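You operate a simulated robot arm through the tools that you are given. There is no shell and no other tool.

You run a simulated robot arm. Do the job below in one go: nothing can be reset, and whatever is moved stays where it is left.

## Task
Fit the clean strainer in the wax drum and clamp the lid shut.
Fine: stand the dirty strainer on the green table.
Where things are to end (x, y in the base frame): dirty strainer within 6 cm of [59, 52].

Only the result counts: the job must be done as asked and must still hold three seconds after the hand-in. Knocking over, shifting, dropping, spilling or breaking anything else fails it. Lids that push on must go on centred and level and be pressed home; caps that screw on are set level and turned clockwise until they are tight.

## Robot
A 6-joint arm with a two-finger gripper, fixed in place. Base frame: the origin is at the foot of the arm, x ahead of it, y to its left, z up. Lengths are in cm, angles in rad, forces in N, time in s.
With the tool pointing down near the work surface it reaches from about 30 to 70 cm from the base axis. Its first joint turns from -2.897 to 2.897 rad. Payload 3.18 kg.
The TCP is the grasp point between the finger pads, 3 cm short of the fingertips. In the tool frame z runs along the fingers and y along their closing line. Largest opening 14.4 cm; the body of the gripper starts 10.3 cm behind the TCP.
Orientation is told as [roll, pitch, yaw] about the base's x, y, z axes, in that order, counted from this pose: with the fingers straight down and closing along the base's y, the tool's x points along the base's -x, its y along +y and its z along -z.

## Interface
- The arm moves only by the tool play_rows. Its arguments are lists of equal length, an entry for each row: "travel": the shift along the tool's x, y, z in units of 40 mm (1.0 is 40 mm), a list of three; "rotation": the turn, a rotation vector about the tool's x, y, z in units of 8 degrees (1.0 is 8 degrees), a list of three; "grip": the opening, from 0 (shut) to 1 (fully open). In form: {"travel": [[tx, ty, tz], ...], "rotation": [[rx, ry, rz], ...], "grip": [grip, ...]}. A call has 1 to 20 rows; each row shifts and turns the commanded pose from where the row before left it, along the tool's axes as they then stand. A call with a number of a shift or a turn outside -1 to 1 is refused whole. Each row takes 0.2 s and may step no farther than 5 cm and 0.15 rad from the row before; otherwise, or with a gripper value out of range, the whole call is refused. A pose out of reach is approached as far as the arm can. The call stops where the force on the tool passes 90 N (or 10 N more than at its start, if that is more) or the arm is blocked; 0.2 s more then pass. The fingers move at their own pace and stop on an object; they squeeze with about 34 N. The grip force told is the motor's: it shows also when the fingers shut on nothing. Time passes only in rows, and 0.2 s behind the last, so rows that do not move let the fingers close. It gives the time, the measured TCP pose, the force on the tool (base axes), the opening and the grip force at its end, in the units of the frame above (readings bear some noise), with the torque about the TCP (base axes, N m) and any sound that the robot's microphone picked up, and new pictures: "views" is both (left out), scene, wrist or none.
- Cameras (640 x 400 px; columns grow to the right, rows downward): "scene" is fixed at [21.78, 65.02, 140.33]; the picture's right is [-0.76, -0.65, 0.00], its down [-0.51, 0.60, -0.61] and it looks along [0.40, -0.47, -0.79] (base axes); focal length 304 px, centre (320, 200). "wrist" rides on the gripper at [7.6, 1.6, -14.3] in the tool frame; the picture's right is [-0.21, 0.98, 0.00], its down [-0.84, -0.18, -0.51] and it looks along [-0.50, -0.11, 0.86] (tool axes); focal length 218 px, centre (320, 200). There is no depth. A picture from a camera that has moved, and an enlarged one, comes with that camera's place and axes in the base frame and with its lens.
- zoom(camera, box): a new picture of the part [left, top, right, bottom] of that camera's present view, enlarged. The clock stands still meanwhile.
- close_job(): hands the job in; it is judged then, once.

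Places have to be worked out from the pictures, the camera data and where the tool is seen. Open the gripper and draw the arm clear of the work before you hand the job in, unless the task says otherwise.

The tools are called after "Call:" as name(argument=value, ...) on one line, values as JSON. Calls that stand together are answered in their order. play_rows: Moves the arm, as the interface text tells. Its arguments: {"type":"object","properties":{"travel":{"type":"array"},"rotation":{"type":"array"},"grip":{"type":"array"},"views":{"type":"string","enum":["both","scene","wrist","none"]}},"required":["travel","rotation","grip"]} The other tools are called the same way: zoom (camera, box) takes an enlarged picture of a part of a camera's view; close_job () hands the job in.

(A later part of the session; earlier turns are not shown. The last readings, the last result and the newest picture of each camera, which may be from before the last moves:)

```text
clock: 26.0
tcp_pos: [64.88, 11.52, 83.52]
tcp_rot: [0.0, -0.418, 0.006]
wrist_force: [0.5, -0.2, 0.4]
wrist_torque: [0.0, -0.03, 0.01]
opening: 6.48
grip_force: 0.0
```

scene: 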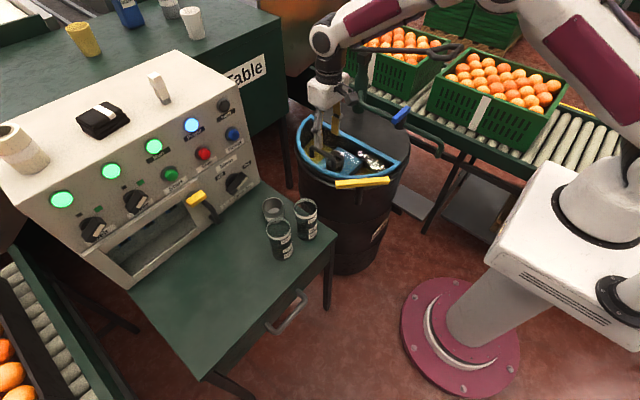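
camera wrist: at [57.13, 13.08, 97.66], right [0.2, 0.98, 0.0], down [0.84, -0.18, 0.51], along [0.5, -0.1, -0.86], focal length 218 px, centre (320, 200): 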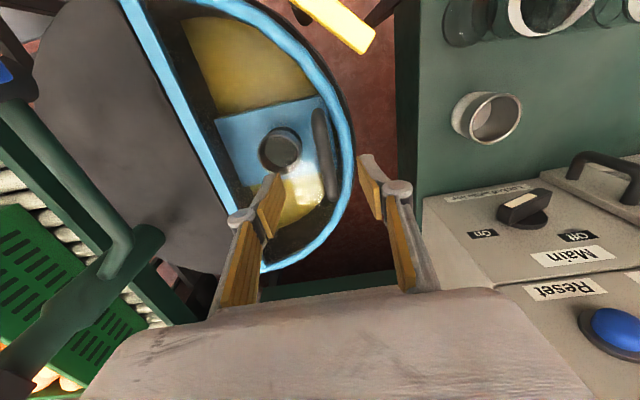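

Call:
play_rows(travel=[[0.24, 0.03, 0.65], [0.24, 0.03, 0.65], [0.22, 0.015, 0.63], [0, 0, 0]], rotation=[[0, 0, 0], [0, 0, 0], [0, 0, 0], [0, 0, 0]], grip=[0.45, 0.45, 0.45, 0.45])

Call:
zoom(camera="scene", box=[290, 100, 420, 220])

Call:
zoom(camera="wrist", box=[180, 60, 480, 300])

```text
clock: 27.0
tcp_pos: [65.65, 11.98, 75.2]
tcp_rot: [0.0, -0.417, 0.004]
wrist_force: [-0.7, -0.6, 0.1]
wrist_torque: [-0.01, -0.02, 0.03]
opening: 6.5
grip_force: 0.1
camera wrist: at [52.81, 13.56, 85.17], right [0.19, 0.98, 0.08], down [0.57, -0.18, 0.81], along [0.8, -0.1, -0.59], focal length 218 px, centre (320, 200)
```

scene: 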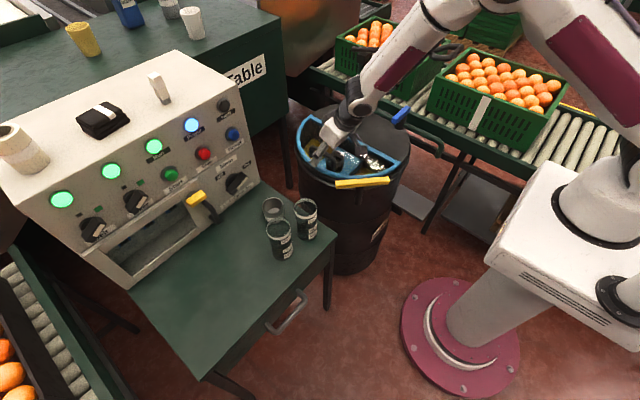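
wrist: 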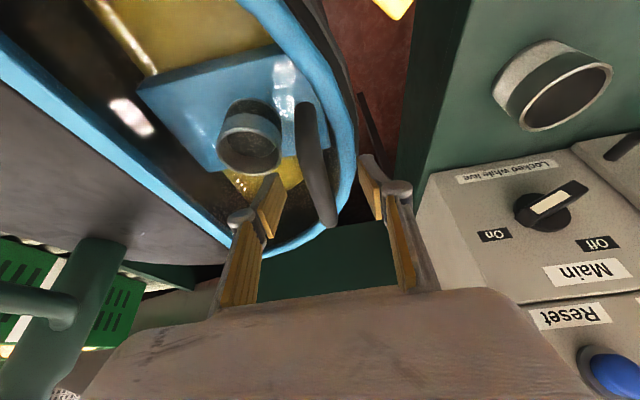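

```text
3.33 times, centred on (355, 160) of scene
camera zoom: at [21.78, 65.02, 140.33], right [-0.76, -0.65, 0.0], down [-0.51, 0.6, -0.61], along [0.4, -0.47, -0.79], focal length 1014 px, centre (203, 333)
```

zoom: 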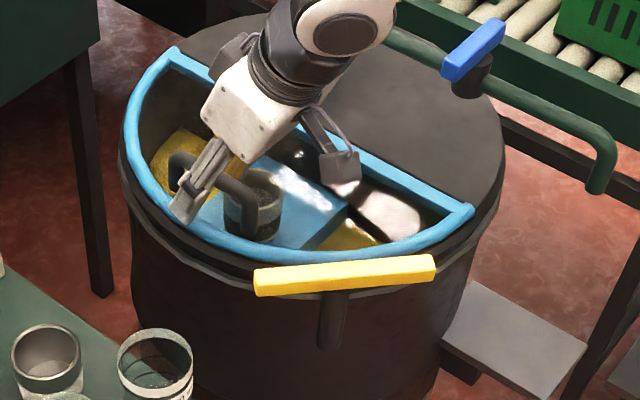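

```text
1.67 times, centred on (330, 180) of wrist
camera zoom: at [52.81, 13.56, 85.17], right [0.19, 0.98, 0.08], down [0.57, -0.18, 0.81], along [0.8, -0.1, -0.59], focal length 364 px, centre (303, 233)
```

zoom: 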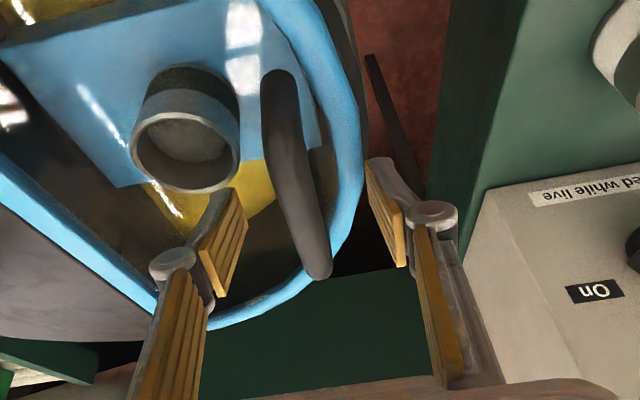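

The bar is between the fingers; I also compare the strainer on the table while closing on the handle.

Call:
play_rows(travel=[[0, 0, 0], [0, 0, 0], [0, 0, 0]], rotation=[[0, 0, 0], [0, 0, 0], [0, 0, 0]], grip=[0.05, 0.05, 0.05])

Call:
zoom(camera="wrist", box=[480, 20, 640, 140])

Call:
zoom(camera="wrist", box=[180, 60, 400, 240])

```text
clock: 27.8
tcp_pos: [65.65, 11.99, 75.29]
tcp_rot: [-0.002, -0.419, 0.004]
wrist_force: [-1.9, 6.7, -0.3]
wrist_torque: [0.06, 0.1, -0.18]
opening: 1.43
grip_force: 44.4
camera wrist: at [52.79, 13.61, 85.19], right [0.19, 0.98, 0.08], down [0.57, -0.18, 0.81], along [0.8, -0.1, -0.59], focal length 218 px, centre (320, 200)
```

scene: 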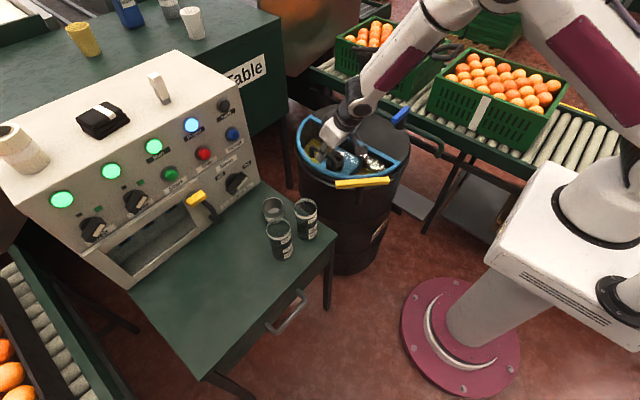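
wrist: 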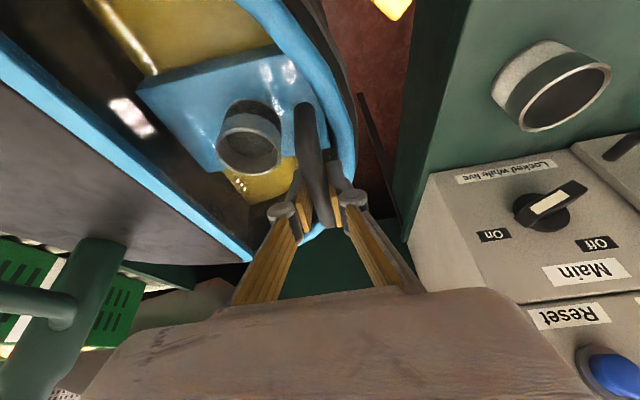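

```text
3.33 times, centred on (560, 80) of wrist
camera zoom: at [52.79, 13.61, 85.19], right [0.19, 0.98, 0.08], down [0.57, -0.18, 0.81], along [0.8, -0.1, -0.59], focal length 728 px, centre (-480, 600)
```

zoom: 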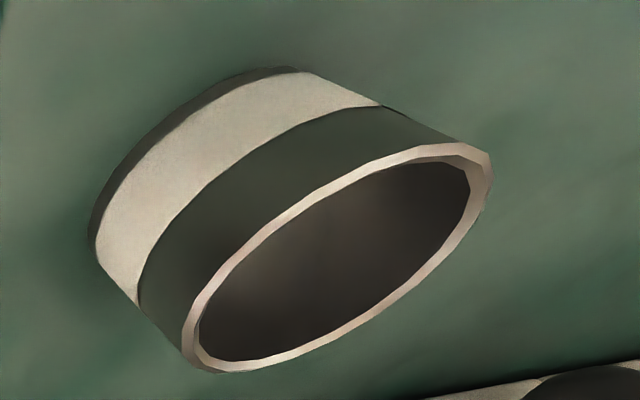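

```text
2.22 times, centred on (290, 150) of wrist
camera zoom: at [52.79, 13.61, 85.19], right [0.19, 0.98, 0.08], down [0.57, -0.18, 0.81], along [0.8, -0.1, -0.59], focal length 485 px, centre (387, 311)
```

zoom: 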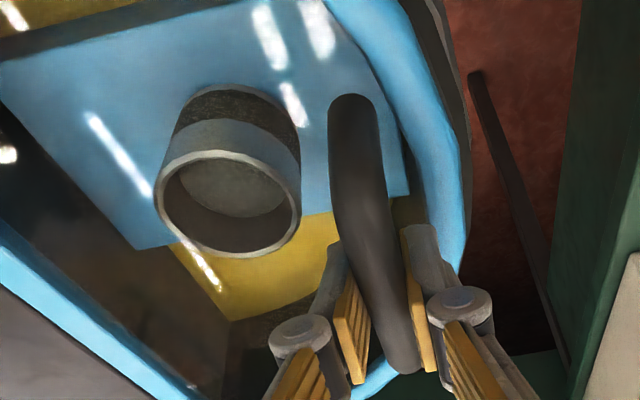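

Gripped the handle bar (1.43 cm). The table strainer has a clean white band, the drum's one a dark clogged band. I start lifting the lid about its hinge (y≈-4, z≈70.5).

Call:
play_rows(travel=[[-0.141, -0.118, -0.317], [-0.136, -0.148, -0.306], [-0.129, -0.178, -0.29], [0, 0, 0]], rotation=[[0, 0, 0], [0, 0, 0], [0, 0, 0], [0, 0, 0]], grip=[0.05, 0.05, 0.05, 0.05])

Call:
zoom(camera="scene", box=[290, 80, 440, 220])

```text
clock: 28.8
tcp_pos: [65.67, 10.25, 79.44]
tcp_rot: [0.0, -0.42, 0.005]
wrist_force: [-5.3, 26.3, 14.0]
wrist_torque: [-0.02, 0.01, 0.06]
opening: 1.41
grip_force: 44.1
camera wrist: at [52.77, 11.79, 89.35], right [0.18, 0.98, 0.09], down [0.56, -0.18, 0.81], along [0.81, -0.1, -0.58], focal length 218 px, centre (320, 200)
```

scene: 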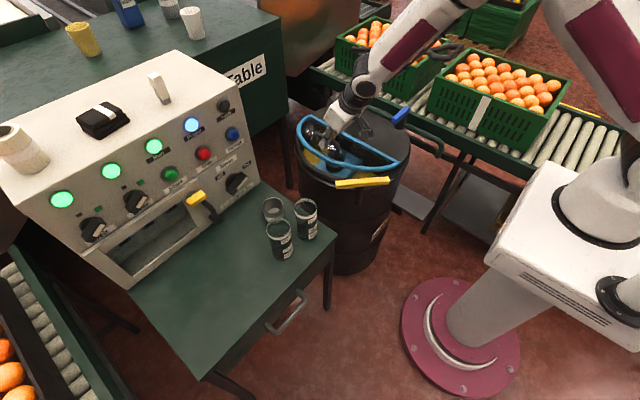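
wrist: 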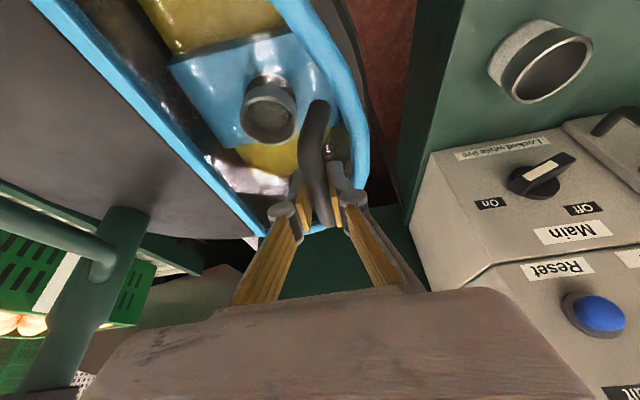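

```text
2.86 times, centred on (365, 150) of scene
camera zoom: at [21.78, 65.02, 140.33], right [-0.76, -0.65, 0.0], down [-0.51, 0.6, -0.61], along [0.4, -0.47, -0.79], focal length 870 px, centre (191, 343)
```

zoom: 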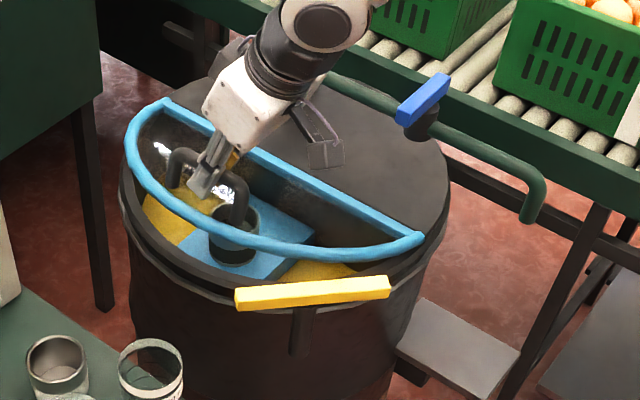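

The lid lifts freely. The reaction (outward, +y) suggests the hinge is slightly higher than I assumed, so I adjust and continue.

Call:
play_rows(travel=[[-0.125, -0.1, -0.28], [-0.125, -0.178, -0.28], [-0.109, -0.235, -0.243], [-0.109, -0.235, -0.243], [0, 0, 0]], rotation=[[0, 0, 0], [0, 0, 0], [0, 0, 0], [0, 0, 0], [0, 0, 0]], grip=[0.05, 0.05, 0.05, 0.05, 0.05])

```text
clock: 30.0
tcp_pos: [65.26, 6.93, 83.64]
tcp_rot: [-0.003, -0.408, 0.003]
wrist_force: [11.4, -26.0, -32.2]
wrist_torque: [-0.07, 0.21, 0.28]
opening: 1.46
grip_force: 43.8
camera wrist: at [52.66, 8.55, 93.72], right [0.19, 0.98, 0.08], down [0.57, -0.18, 0.8], along [0.8, -0.11, -0.59], focal length 218 px, centre (320, 200)
```

scene: 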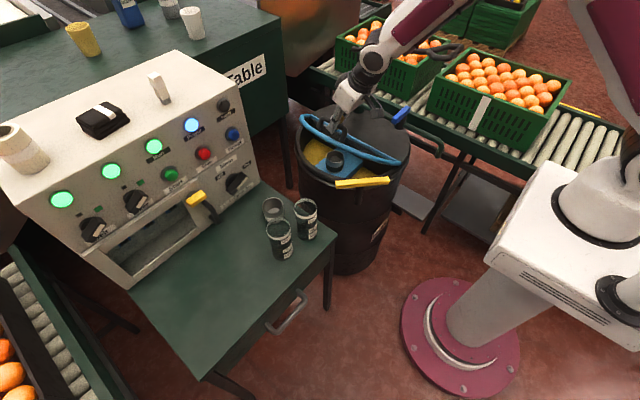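
wrist: 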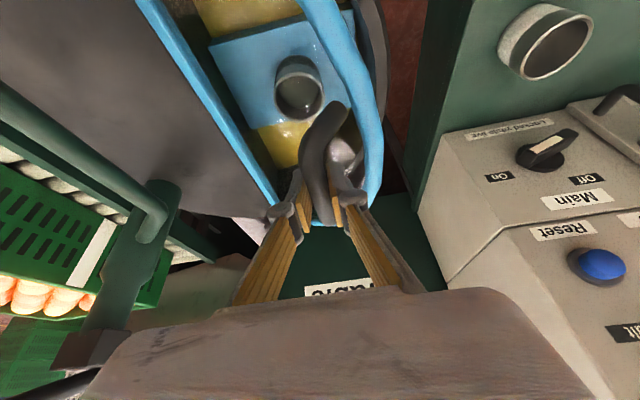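

Call:
play_rows(travel=[[-0.06, -0.34, -0.14], [-0.076, -0.335, -0.171], [-0.061, -0.325, -0.137], [-0.061, -0.325, -0.137], [0, 0, 0]], rotation=[[0, 0, 0], [0, 0, 0], [0, 0, 0], [0, 0, 0], [0, 0, 0]], grip=[0.05, 0.05, 0.05, 0.05, 0.05])

```text
clock: 31.2
tcp_pos: [65.52, 1.85, 86.66]
tcp_rot: [0.0, -0.421, 0.004]
wrist_force: [-25.9, 9.6, 24.0]
wrist_torque: [0.03, 0.03, 0.55]
opening: 1.45
grip_force: 44.2
camera wrist: at [52.7, 3.42, 96.49], right [0.19, 0.98, 0.09], down [0.56, -0.18, 0.81], along [0.81, -0.1, -0.58], focal length 218 px, centre (320, 200)
```

scene: 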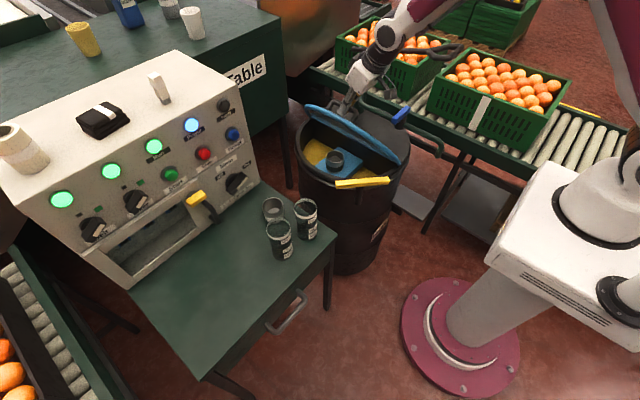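
wrist: 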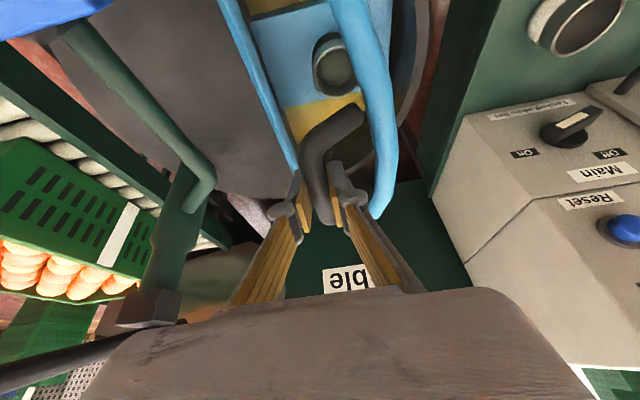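

The lid is at about 55°. The pipe behind (y≈-9, z≈83) limits space, so from here I roll the tool along with the lid, keeping the fingertips away from the pipe.

Call:
play_rows(travel=[[-0.04, -0.344, -0.115], [-0.0445, -0.344, -0.1], [-0.0445, -0.344, -0.1], [0, 0, 0]], rotation=[[-0.571, 0, 0.254], [-0.571, 0, 0.254], [-0.571, 0, 0.254], [0, 0, 0]], grip=[0.05, 0.05, 0.05, 0.05])

Call:
zoom(camera="scene", box=[290, 60, 460, 200])

```text
clock: 32.2
tcp_pos: [65.58, -2.5, 87.44]
tcp_rot: [0.284, -0.402, -0.11]
wrist_force: [3.3, -0.6, 0.3]
wrist_torque: [-0.11, -0.98, 0.37]
opening: 1.45
grip_force: 43.9
camera wrist: at [52.81, -3.54, 97.45], right [0.19, 0.92, 0.33], down [0.56, -0.38, 0.73], along [0.8, 0.05, -0.59], focal length 218 px, centre (320, 200)
```

scene: 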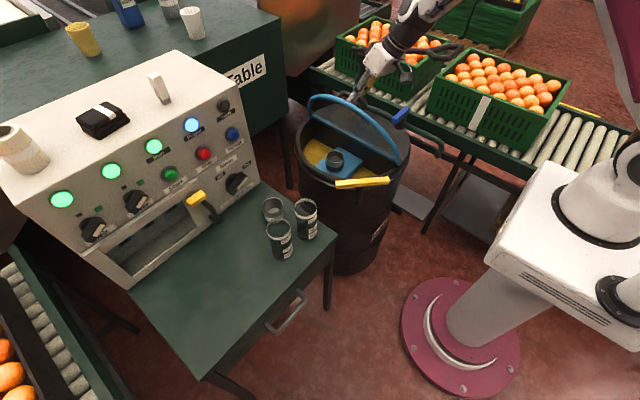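
wrist: 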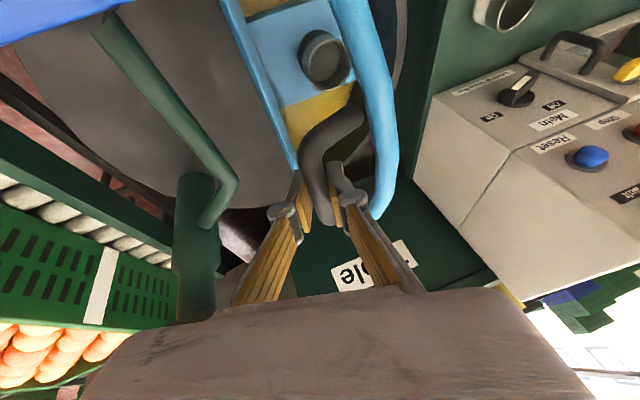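

```text
2.86 times, centred on (375, 130) of scene
camera zoom: at [21.78, 65.02, 140.33], right [-0.76, -0.65, 0.0], down [-0.51, 0.6, -0.61], along [0.4, -0.47, -0.79], focal length 870 px, centre (163, 400)
```

zoom: 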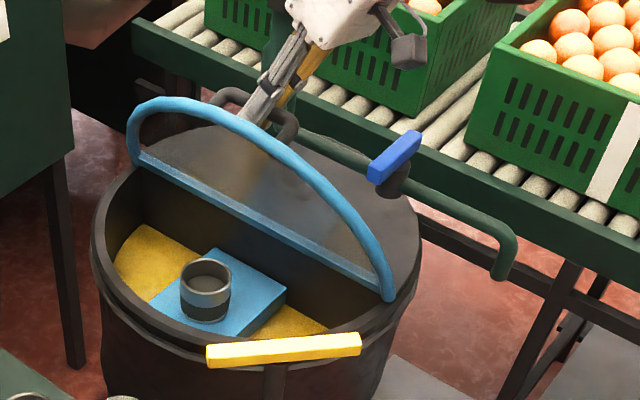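

Forces are near zero and the lid is at ~70°. The pipe is lower (z≈79-80, y≈-10) than feared, so I continue past vertical.

Call:
play_rows(travel=[[-0.0445, -0.344, -0.1], [-0.0445, -0.344, -0.1], [-0.0445, -0.344, -0.1], [0, 0, 0]], rotation=[[-0.571, 0, 0.254], [-0.571, 0, 0.254], [-0.571, 0, 0.254], [0, 0, 0]], grip=[0.05, 0.05, 0.05, 0.05])

Call:
zoom(camera="scene", box=[290, 60, 460, 200])

```text
clock: 33.0
tcp_pos: [65.5, -4.88, 87.52]
tcp_rot: [0.577, -0.345, -0.209]
wrist_force: [-2.4, 23.5, 5.5]
wrist_torque: [-2.82, -0.23, -2.24]
opening: 1.47
grip_force: 44.5
stopped in row 4: the force on the tool passed its limit at 107 N (the readings are from after the stop); the commanded pose is now the measured one
camera wrist: at [52.84, -8.78, 96.98], right [0.19, 0.8, 0.57], down [0.58, -0.56, 0.59], along [0.79, 0.22, -0.57], focal length 218 px, centre (320, 200)
```

scene: 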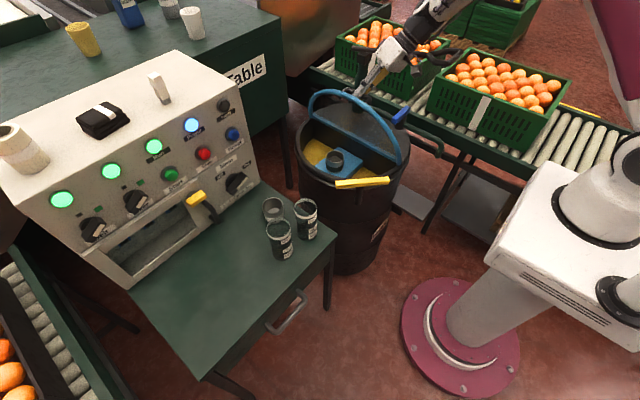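
wrist: 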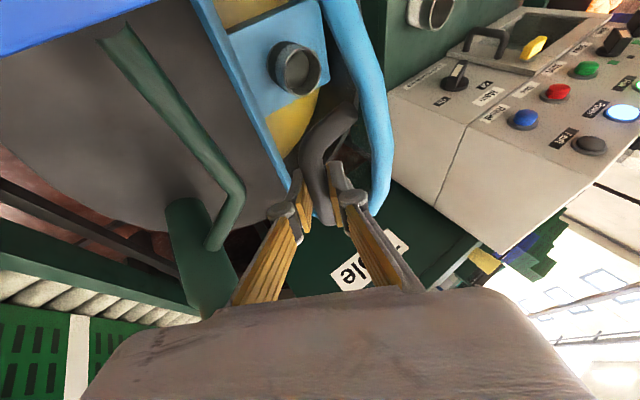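

```text
2.86 times, centred on (375, 130) of scene
camera zoom: at [21.78, 65.02, 140.33], right [-0.76, -0.65, 0.0], down [-0.51, 0.6, -0.61], along [0.4, -0.47, -0.79], focal length 870 px, centre (163, 400)
```

zoom: 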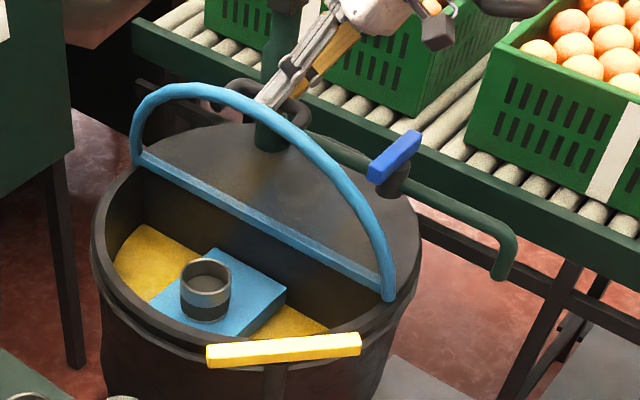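

The motion stopped on force at lid ≈78°. I look for what touched: lid stop or gripper against the pipework.

Call:
zoom(camera="scene", box=[320, 0, 480, 130])

Call:
zoom(camera="wrist", box=[120, 100, 440, 320])

```text
3.08 times, centred on (400, 65) of scene
camera zoom: at [21.78, 65.02, 140.33], right [-0.76, -0.65, 0.0], down [-0.51, 0.6, -0.61], along [0.4, -0.47, -0.79], focal length 936 px, centre (74, 615)
```

zoom: 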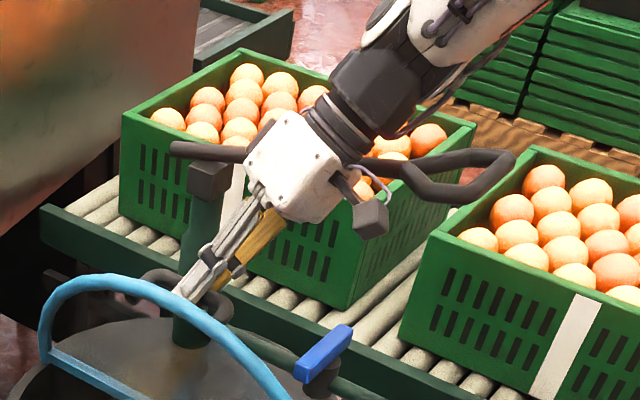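

```text
1.82 times, centred on (280, 210) of wrist
camera zoom: at [52.84, -8.78, 96.98], right [0.19, 0.8, 0.57], down [0.58, -0.56, 0.59], along [0.79, 0.22, -0.57], focal length 397 px, centre (393, 182)
```

zoom: 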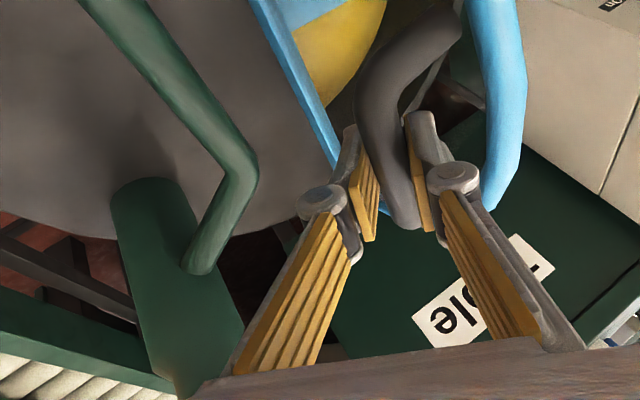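

The torque reading places the contact on the gripper body near (58,-19,96): it's the pump's long lever behind the drum, not the lid stop. I unroll the tool about the bar in place so the body moves away from the lever.

Call:
play_rows(travel=[[0, 0, 0], [0, 0, 0], [0, 0, 0], [0, 0, 0], [0, 0, 0], [0, 0, 0], [0, 0, 0], [0, 0, 0]], rotation=[[0.593, 0, -0.265], [0.593, 0, -0.265], [0.593, 0, -0.265], [0.593, 0, -0.265], [0.593, 0, -0.265], [0.593, 0, -0.265], [0.593, 0, -0.265], [0, 0, 0]], grip=[0.05, 0.05, 0.05, 0.05, 0.05, 0.05, 0.05, 0.05])

Call:
zoom(camera="scene", box=[320, 0, 480, 130])

```text
clock: 34.9
tcp_pos: [65.41, -5.3, 87.36]
tcp_rot: [-0.107, -0.406, 0.058]
wrist_force: [-0.3, -0.1, -2.1]
wrist_torque: [0.06, -0.18, 0.16]
opening: 1.46
grip_force: 44.2
camera wrist: at [52.79, -2.76, 97.33], right [0.18, 0.98, -0.01], down [0.57, -0.09, 0.81], along [0.8, -0.15, -0.58], focal length 218 px, centre (320, 200)
```

scene: 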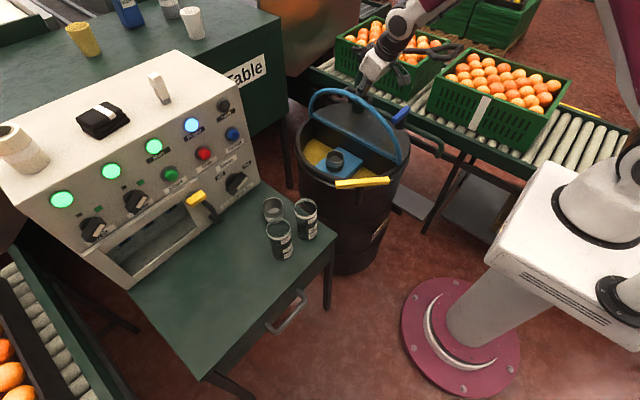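
wrist: 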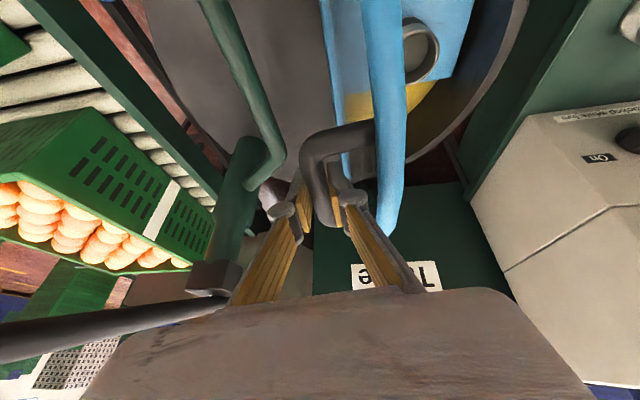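

```text
3.08 times, centred on (400, 65) of scene
camera zoom: at [21.78, 65.02, 140.33], right [-0.76, -0.65, 0.0], down [-0.51, 0.6, -0.61], along [0.4, -0.47, -0.79], focal length 936 px, centre (74, 615)
```

zoom: 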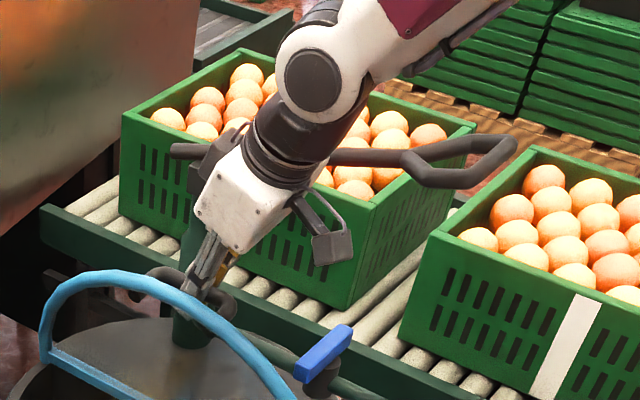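

Force dropped to zero and the lever looks unmoved. Now I take the lid over vertical with the hand leaning slightly to +y.

Call:
play_rows(travel=[[0.015, -0.192, 0.033], [0.022, -0.189, 0.05], [0.0265, -0.166, 0.0595], [0.033, -0.162, 0.074], [0, 0, 0]], rotation=[[0.228, 0, -0.102], [0.228, 0, -0.102], [0.228, 0, -0.102], [0, 0, 0], [0, 0, 0]], grip=[0.05, 0.05, 0.05, 0.05, 0.05])

Call:
zoom(camera="scene", box=[320, 0, 480, 130])

```text
clock: 36.0
tcp_pos: [65.43, -8.27, 86.87]
tcp_rot: [-0.218, -0.397, 0.101]
wrist_force: [-2.5, -2.6, -0.5]
wrist_torque: [-0.05, -0.14, -0.01]
opening: 1.47
grip_force: 44.6
camera wrist: at [52.8, -4.8, 96.42], right [0.18, 0.98, -0.12], down [0.57, -0.01, 0.82], along [0.8, -0.21, -0.56], focal length 218 px, centre (320, 200)
```

scene: 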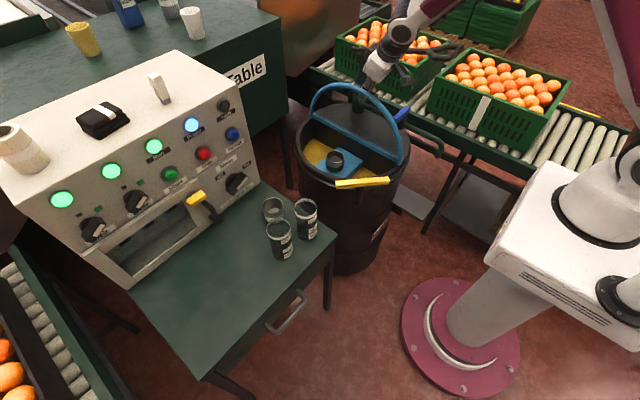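
wrist: 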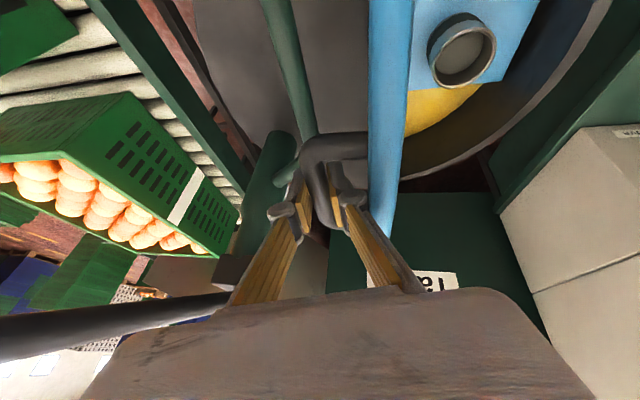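

```text
3.08 times, centred on (400, 65) of scene
camera zoom: at [21.78, 65.02, 140.33], right [-0.76, -0.65, 0.0], down [-0.51, 0.6, -0.61], along [0.4, -0.47, -0.79], focal length 936 px, centre (74, 615)
```

zoom: 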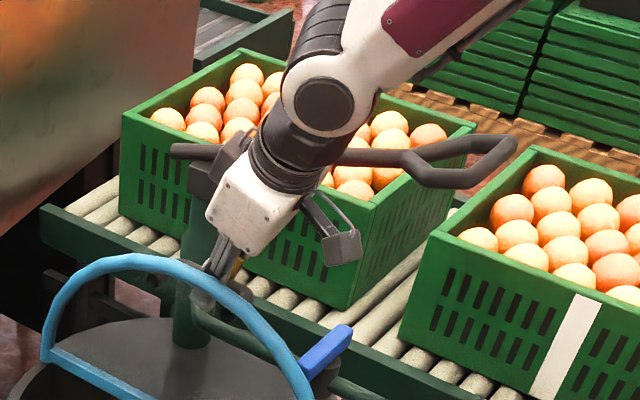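

Call:
play_rows(travel=[[0.034, -0.162, 0.077], [0.038, -0.155, 0.084], [0, 0, 0]], rotation=[[0.228, 0, -0.102], [0.228, 0, -0.102], [0, 0, 0]], grip=[0.05, 0.05, 0.05])

Call:
zoom(camera="scene", box=[320, 0, 480, 130])

```text
clock: 36.9
tcp_pos: [65.45, -9.25, 86.48]
tcp_rot: [-0.294, -0.394, 0.136]
wrist_force: [-35.2, 42.8, 27.2]
wrist_torque: [7.41, 2.86, 2.7]
opening: 1.42
grip_force: 44.2
camera wrist: at [52.77, -5.15, 95.81], right [0.17, 0.97, -0.18], down [0.57, 0.05, 0.82], along [0.8, -0.24, -0.54], focal length 218 px, centre (320, 200)
```

scene: 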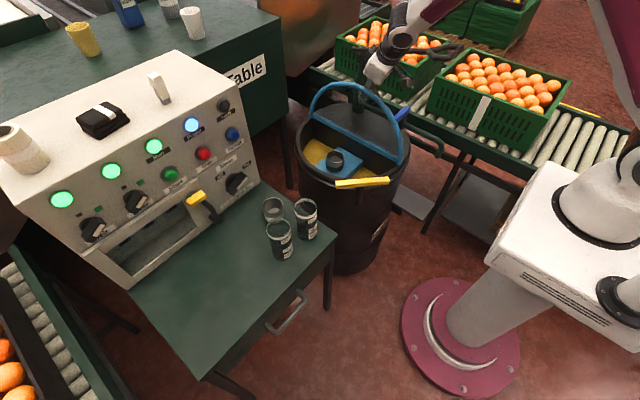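
wrist: 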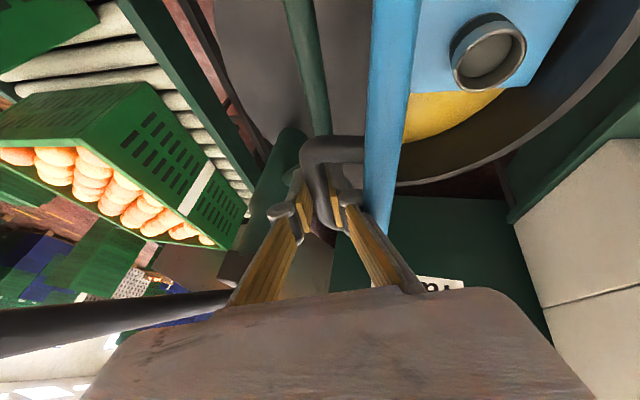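

```text
3.08 times, centred on (400, 65) of scene
camera zoom: at [21.78, 65.02, 140.33], right [-0.76, -0.65, 0.0], down [-0.51, 0.6, -0.61], along [0.4, -0.47, -0.79], focal length 936 px, centre (74, 615)
```

zoom: 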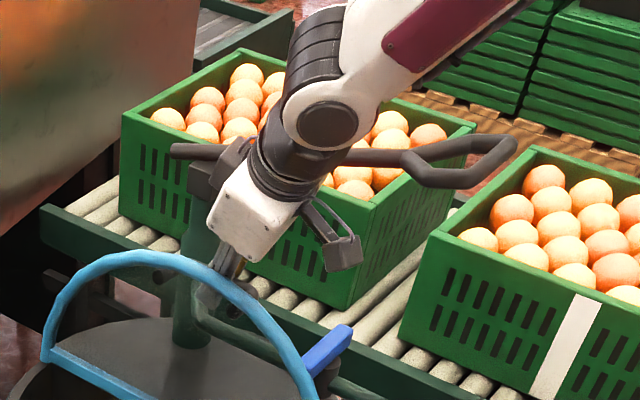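

There's a strong couple now – the rim tube next to the right knuckle is being pried. I undo 5° of the lean.

Call:
play_rows(travel=[[0, 0, 0], [0, 0, 0], [0, 0, 0]], rotation=[[-0.285, 0, 0.127], [-0.285, 0, 0.127], [0, 0, 0]], grip=[0.05, 0.05, 0.05])

```text
clock: 37.6
tcp_pos: [65.53, -9.15, 86.51]
tcp_rot: [-0.201, -0.4, 0.1]
wrist_force: [-6.7, 45.3, 0.3]
wrist_torque: [0.21, 0.19, -0.02]
opening: 1.44
grip_force: 43.1
camera wrist: at [52.84, -6.0, 96.07], right [0.17, 0.98, -0.1], down [0.57, -0.02, 0.82], along [0.8, -0.2, -0.56], focal length 218 px, centre (320, 200)
```

scene: 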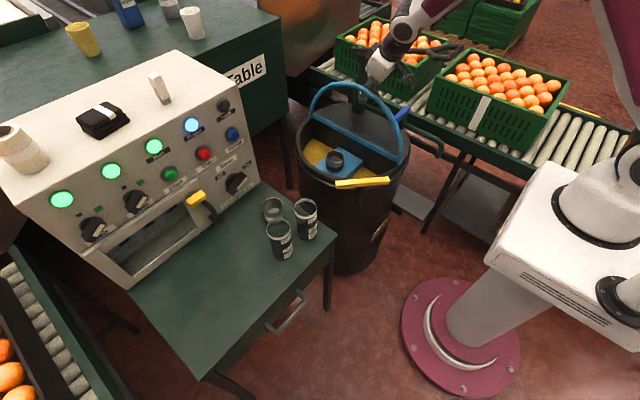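
wrist: 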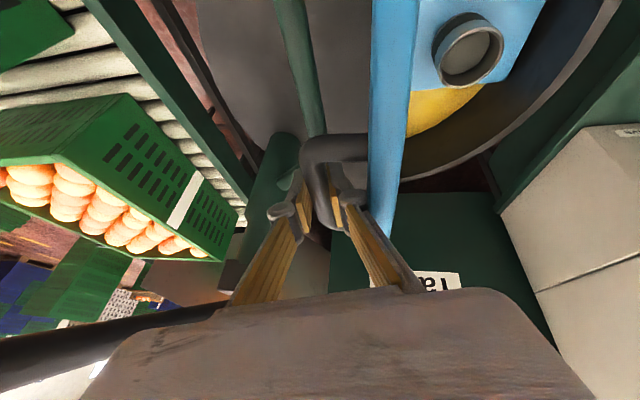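

Torque vanished and a pure +y push of 45 N remains at the grip: the lid is against its open stop, just past vertical. I unload the push before releasing.

Call:
play_rows(travel=[[0, 0.1, 0], [0, 0, 0]], rotation=[[-0.228, 0, 0.102], [0, 0, 0]], grip=[0.05, 0.05], views="none")

```text
clock: 38.2
tcp_pos: [65.44, -9.33, 86.6]
tcp_rot: [-0.164, -0.401, 0.081]
wrist_force: [6.7, 18.8, -5.5]
wrist_torque: [0.02, 0.38, 0.12]
opening: 1.46
grip_force: 44.0
```

Call:
play_rows(travel=[[0, 0.04, 0], [0, 0, 0]], rotation=[[0, 0, 0], [0, 0, 0]], grip=[0.05, 0.05], views="none")

```text
clock: 38.9
tcp_pos: [65.56, -9.18, 86.59]
tcp_rot: [-0.161, -0.404, 0.079]
wrist_force: [13.1, 1.5, -8.2]
wrist_torque: [-0.19, 0.05, 0.03]
opening: 1.46
grip_force: 44.4
```

Call:
play_rows(travel=[[0, -0.05, 0], [0, 0, 0], [0, 0, 0]], rotation=[[0, 0, 0], [0, 0, 0], [0, 0, 0]], grip=[0.15, 0.17, 0.17])

Call:
zoom(camera="wrist", box=[220, 80, 460, 300])

```text
clock: 39.6
tcp_pos: [65.41, -9.37, 86.36]
tcp_rot: [-0.162, -0.404, 0.079]
wrist_force: [-0.8, -1.1, 0.9]
wrist_torque: [0.04, 0.01, 0.0]
opening: 2.43
grip_force: 0.0
camera wrist: at [52.78, -6.32, 96.14], right [0.18, 0.98, -0.06], down [0.57, -0.05, 0.82], along [0.8, -0.18, -0.57], focal length 218 px, centre (320, 200)
```

scene: 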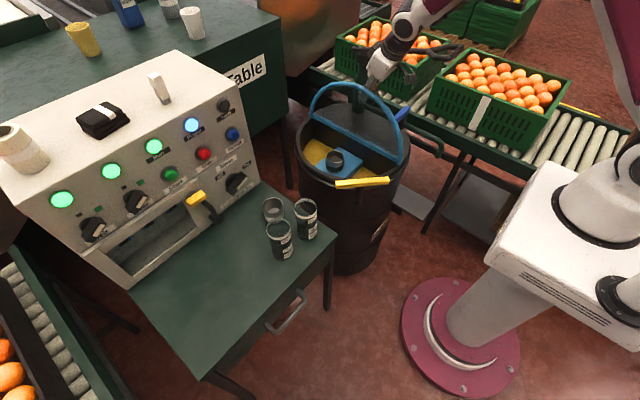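
wrist: 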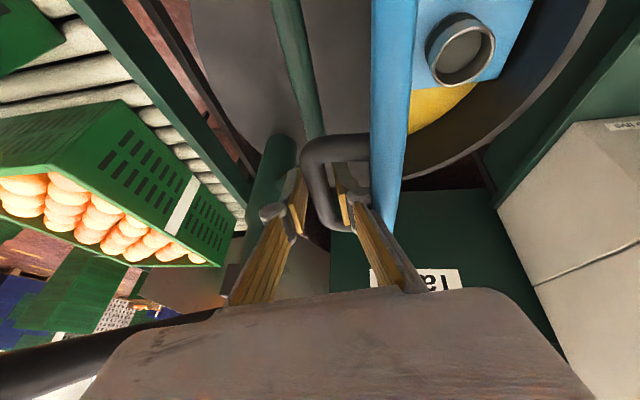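

```text
1.82 times, centred on (340, 190) of wrist
camera zoom: at [52.78, -6.32, 96.14], right [0.18, 0.98, -0.06], down [0.57, -0.05, 0.82], along [0.8, -0.18, -0.57], focal length 397 px, centre (284, 218)
```

zoom: 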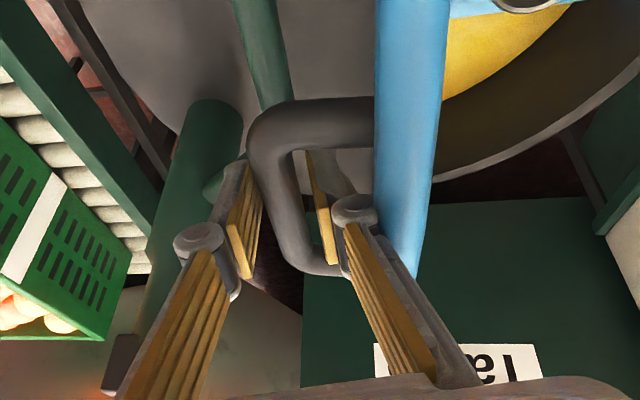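

The lid stays open on its own. I withdraw along the tool axis.

Call:
play_rows(travel=[[0, 0, -0.3], [0, 0, -0.5], [0, 0, -0.5], [0, 0, 0]], rotation=[[0, 0, 0], [0, 0, 0], [0, 0, 0], [0, 0, 0]], grip=[0.17, 0.17, 0.17, 0.17])

```text
clock: 40.6
tcp_pos: [63.31, -8.5, 91.11]
tcp_rot: [-0.164, -0.402, 0.079]
wrist_force: [0.0, 0.6, -0.3]
wrist_torque: [-0.02, -0.04, -0.01]
opening: 2.44
grip_force: 0.1
camera wrist: at [50.64, -5.57, 100.84], right [0.18, 0.98, -0.06], down [0.57, -0.05, 0.82], along [0.8, -0.18, -0.57], focal length 218 px, centre (320, 200)
```

scene: 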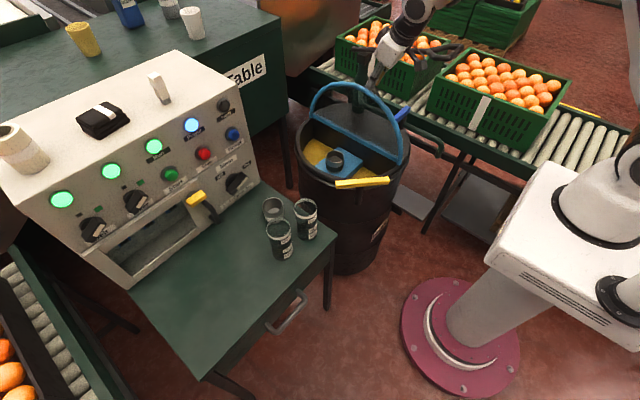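
wrist: 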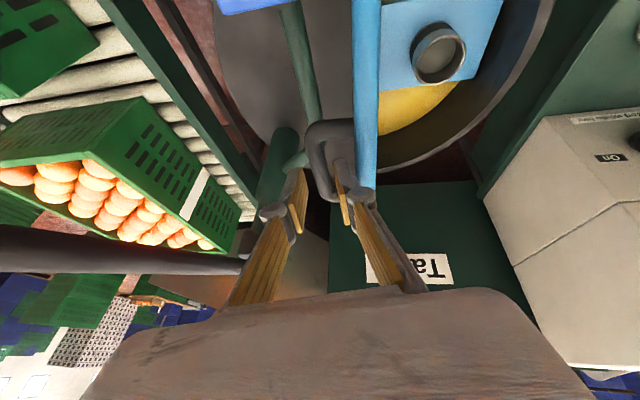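

Call:
play_rows(travel=[[0, 0, -0.5], [0, 0, -0.5], [0, 0, 0]], rotation=[[0, 0, 0], [0, 0, 0], [0, 0, 0]], grip=[0.17, 0.17, 0.17], views="none")

```text
clock: 41.5
tcp_pos: [61.76, -7.96, 94.68]
tcp_rot: [-0.163, -0.402, 0.079]
wrist_force: [-0.2, 0.0, 0.1]
wrist_torque: [0.02, 0.0, -0.01]
opening: 2.45
grip_force: 0.0
```

Call:
play_rows(travel=[[0, 0.3, -0.1], [0, 0.5, 0], [0, 1, 0], [0, 1, 0], [0, 1, 0], [0, 1, 0], [0, 0.5, 0], [0, 0, 0]], rotation=[[-0.49, 0, 0.218], [-0.49, 0, 0.218], [0, 0, 0], [0, 0, 0], [0, 0, 0], [0, 0, 0], [0, 0, 0], [0, 0, 0]], grip=[0.17, 0.17, 0.17, 0.5, 0.8, 0.8, 0.8, 0.8])

Call:
zoom(camera="scene", box=[280, 60, 450, 220])

Call:
zoom(camera="wrist", box=[150, 60, 490, 300])

```text
clock: 43.2
tcp_pos: [61.38, 13.22, 94.72]
tcp_rot: [0.0, -0.409, 0.014]
wrist_force: [-0.3, 0.0, -1.0]
wrist_torque: [-0.02, -0.01, -0.01]
opening: 11.53
grip_force: 0.0
camera wrist: at [48.69, 14.72, 104.79], right [0.18, 0.98, 0.08], down [0.57, -0.17, 0.8], along [0.8, -0.09, -0.59], focal length 218 px, centre (320, 200)
```

scene: 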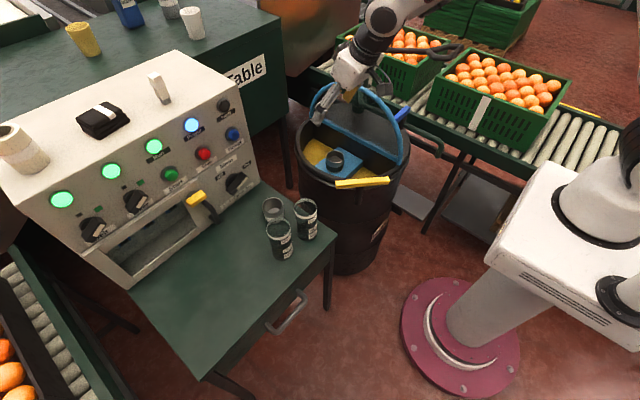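
wrist: 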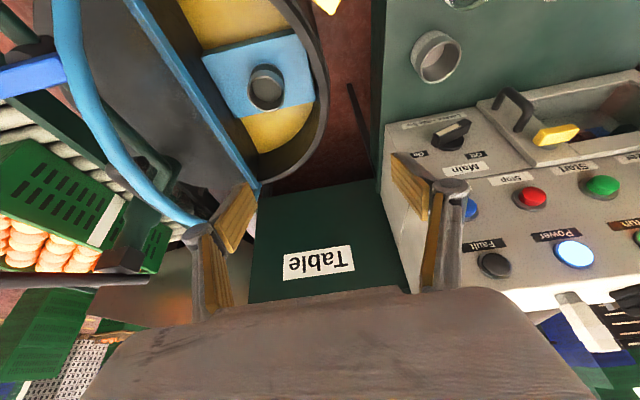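

```text
2.50 times, centred on (365, 140) of scene
camera zoom: at [21.78, 65.02, 140.33], right [-0.76, -0.65, 0.0], down [-0.51, 0.6, -0.61], along [0.4, -0.47, -0.79], focal length 761 px, centre (208, 350)
```

zoom: 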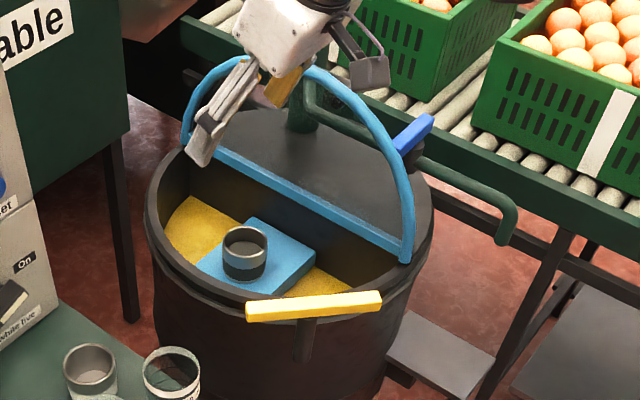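

```text
1.67 times, centred on (320, 180) of wrist
camera zoom: at [48.69, 14.72, 104.79], right [0.18, 0.98, 0.08], down [0.57, -0.17, 0.8], along [0.8, -0.09, -0.59], focal length 364 px, centre (320, 233)
```

zoom: 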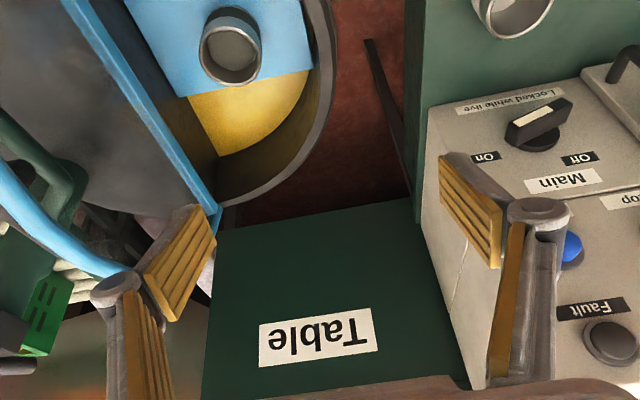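

The lid holds open; the dirty strainer stands on a blue block at about (65.7,5.7) with its rim at z≈69. I reduce the lean to ~16° and move above it for a closer fix.

Call:
play_rows(travel=[[0, 0, 0], [0.012, -0.45, 0.71], [0.012, -0.45, 0.71], [0.012, -0.45, 0.71], [0.012, -0.47, 0.7], [0, 0, 0]], rotation=[[0, 0.9, 0], [0, 0, 0], [0, 0, 0], [0, 0, 0], [0, 0, 0], [0, 0, 0]], grip=[0.8, 0.8, 0.8, 0.8, 0.8, 0.8])

Call:
zoom(camera="wrist", box=[150, 60, 490, 300])

Call:
zoom(camera="scene", box=[280, 100, 410, 220])

```text
clock: 44.6
tcp_pos: [64.26, 5.79, 83.79]
tcp_rot: [-0.001, -0.282, 0.014]
wrist_force: [-0.4, 0.5, -0.5]
wrist_torque: [0.02, 0.03, 0.01]
opening: 11.52
grip_force: 0.0
camera wrist: at [52.98, 7.39, 95.35], right [0.19, 0.98, 0.06], down [0.67, -0.17, 0.72], along [0.72, -0.1, -0.69], focal length 218 px, centre (320, 200)
```

scene: 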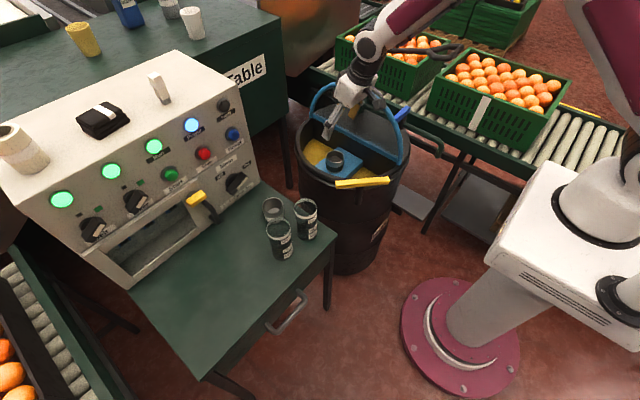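
wrist: 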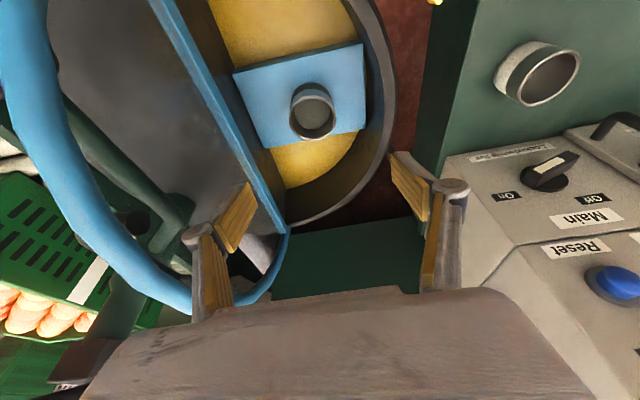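

```text
1.67 times, centred on (320, 180) of wrist
camera zoom: at [52.98, 7.39, 95.35], right [0.19, 0.98, 0.06], down [0.67, -0.17, 0.72], along [0.72, -0.1, -0.69], focal length 364 px, centre (320, 233)
```

zoom: 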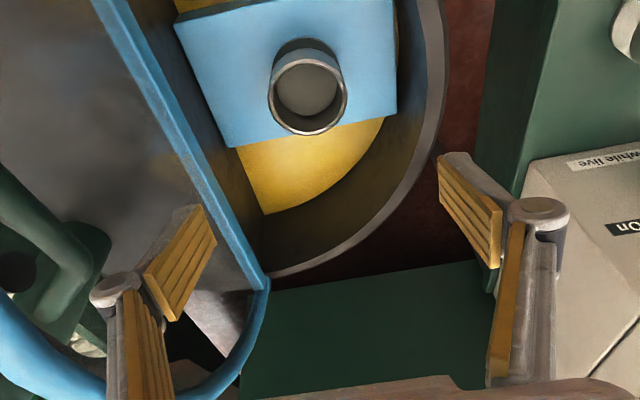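

```text
3.33 times, centred on (345, 160) of scene
camera zoom: at [21.78, 65.02, 140.33], right [-0.76, -0.65, 0.0], down [-0.51, 0.6, -0.61], along [0.4, -0.47, -0.79], focal length 1014 px, centre (237, 333)
```

zoom: 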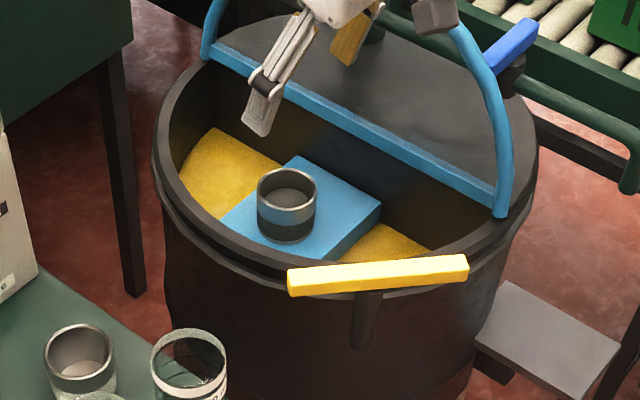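

Call:
play_rows(travel=[[0.14, -0.01, 0.69], [0.14, -0.01, 0.69], [0.14, -0.01, 0.69], [0.14, -0.01, 0.69], [0, 0, 0]], rotation=[[0, 0, 0], [0, 0, 0], [0, 0, 0], [0, 0, 0], [0, 0, 0]], grip=[0.65, 0.63, 0.63, 0.63, 0.63])

Call:
zoom(camera="scene", box=[280, 100, 410, 220])

Call:
zoom(camera="wrist", box=[150, 60, 490, 300])

```text
clock: 45.9
tcp_pos: [65.46, 5.71, 72.6]
tcp_rot: [0.0, -0.284, 0.015]
wrist_force: [0.4, 0.1, 0.7]
wrist_torque: [0.02, 0.01, -0.02]
opening: 9.07
grip_force: 0.0
camera wrist: at [54.14, 7.23, 84.23], right [0.19, 0.98, 0.06], down [0.67, -0.17, 0.72], along [0.72, -0.1, -0.69], focal length 218 px, centre (320, 200)
```

scene: 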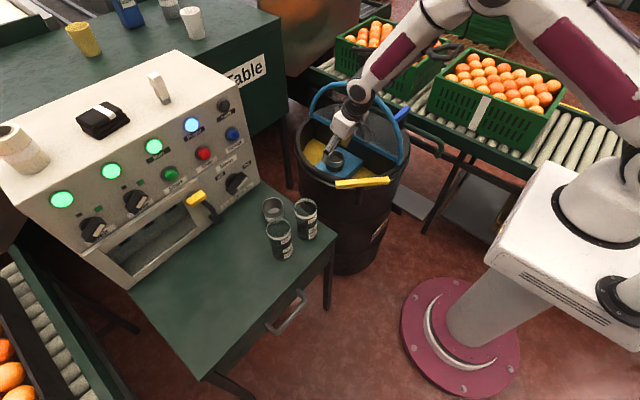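
wrist: 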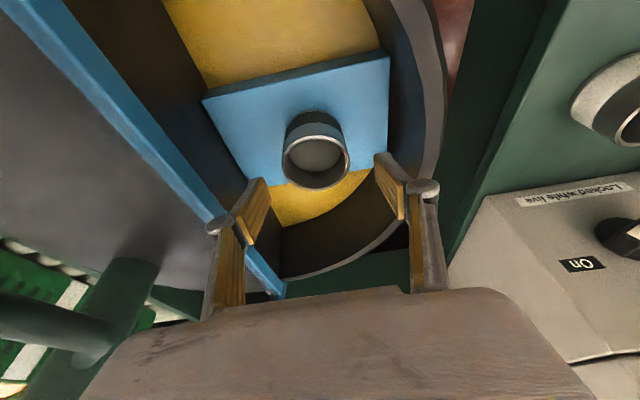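

```text
3.33 times, centred on (345, 160) of scene
camera zoom: at [21.78, 65.02, 140.33], right [-0.76, -0.65, 0.0], down [-0.51, 0.6, -0.61], along [0.4, -0.47, -0.79], focal length 1014 px, centre (237, 333)
```

zoom: 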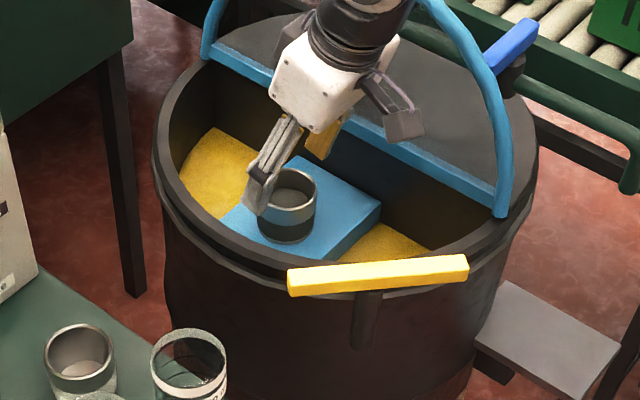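

```text
1.67 times, centred on (320, 180) of wrist
camera zoom: at [54.14, 7.23, 84.23], right [0.19, 0.98, 0.06], down [0.67, -0.17, 0.72], along [0.72, -0.1, -0.69], focal length 364 px, centre (320, 233)
```

zoom: 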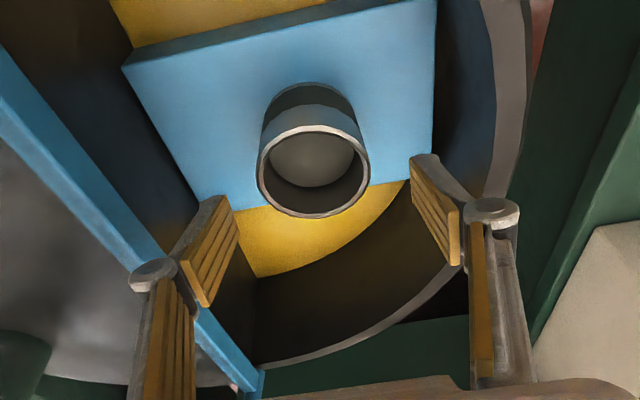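

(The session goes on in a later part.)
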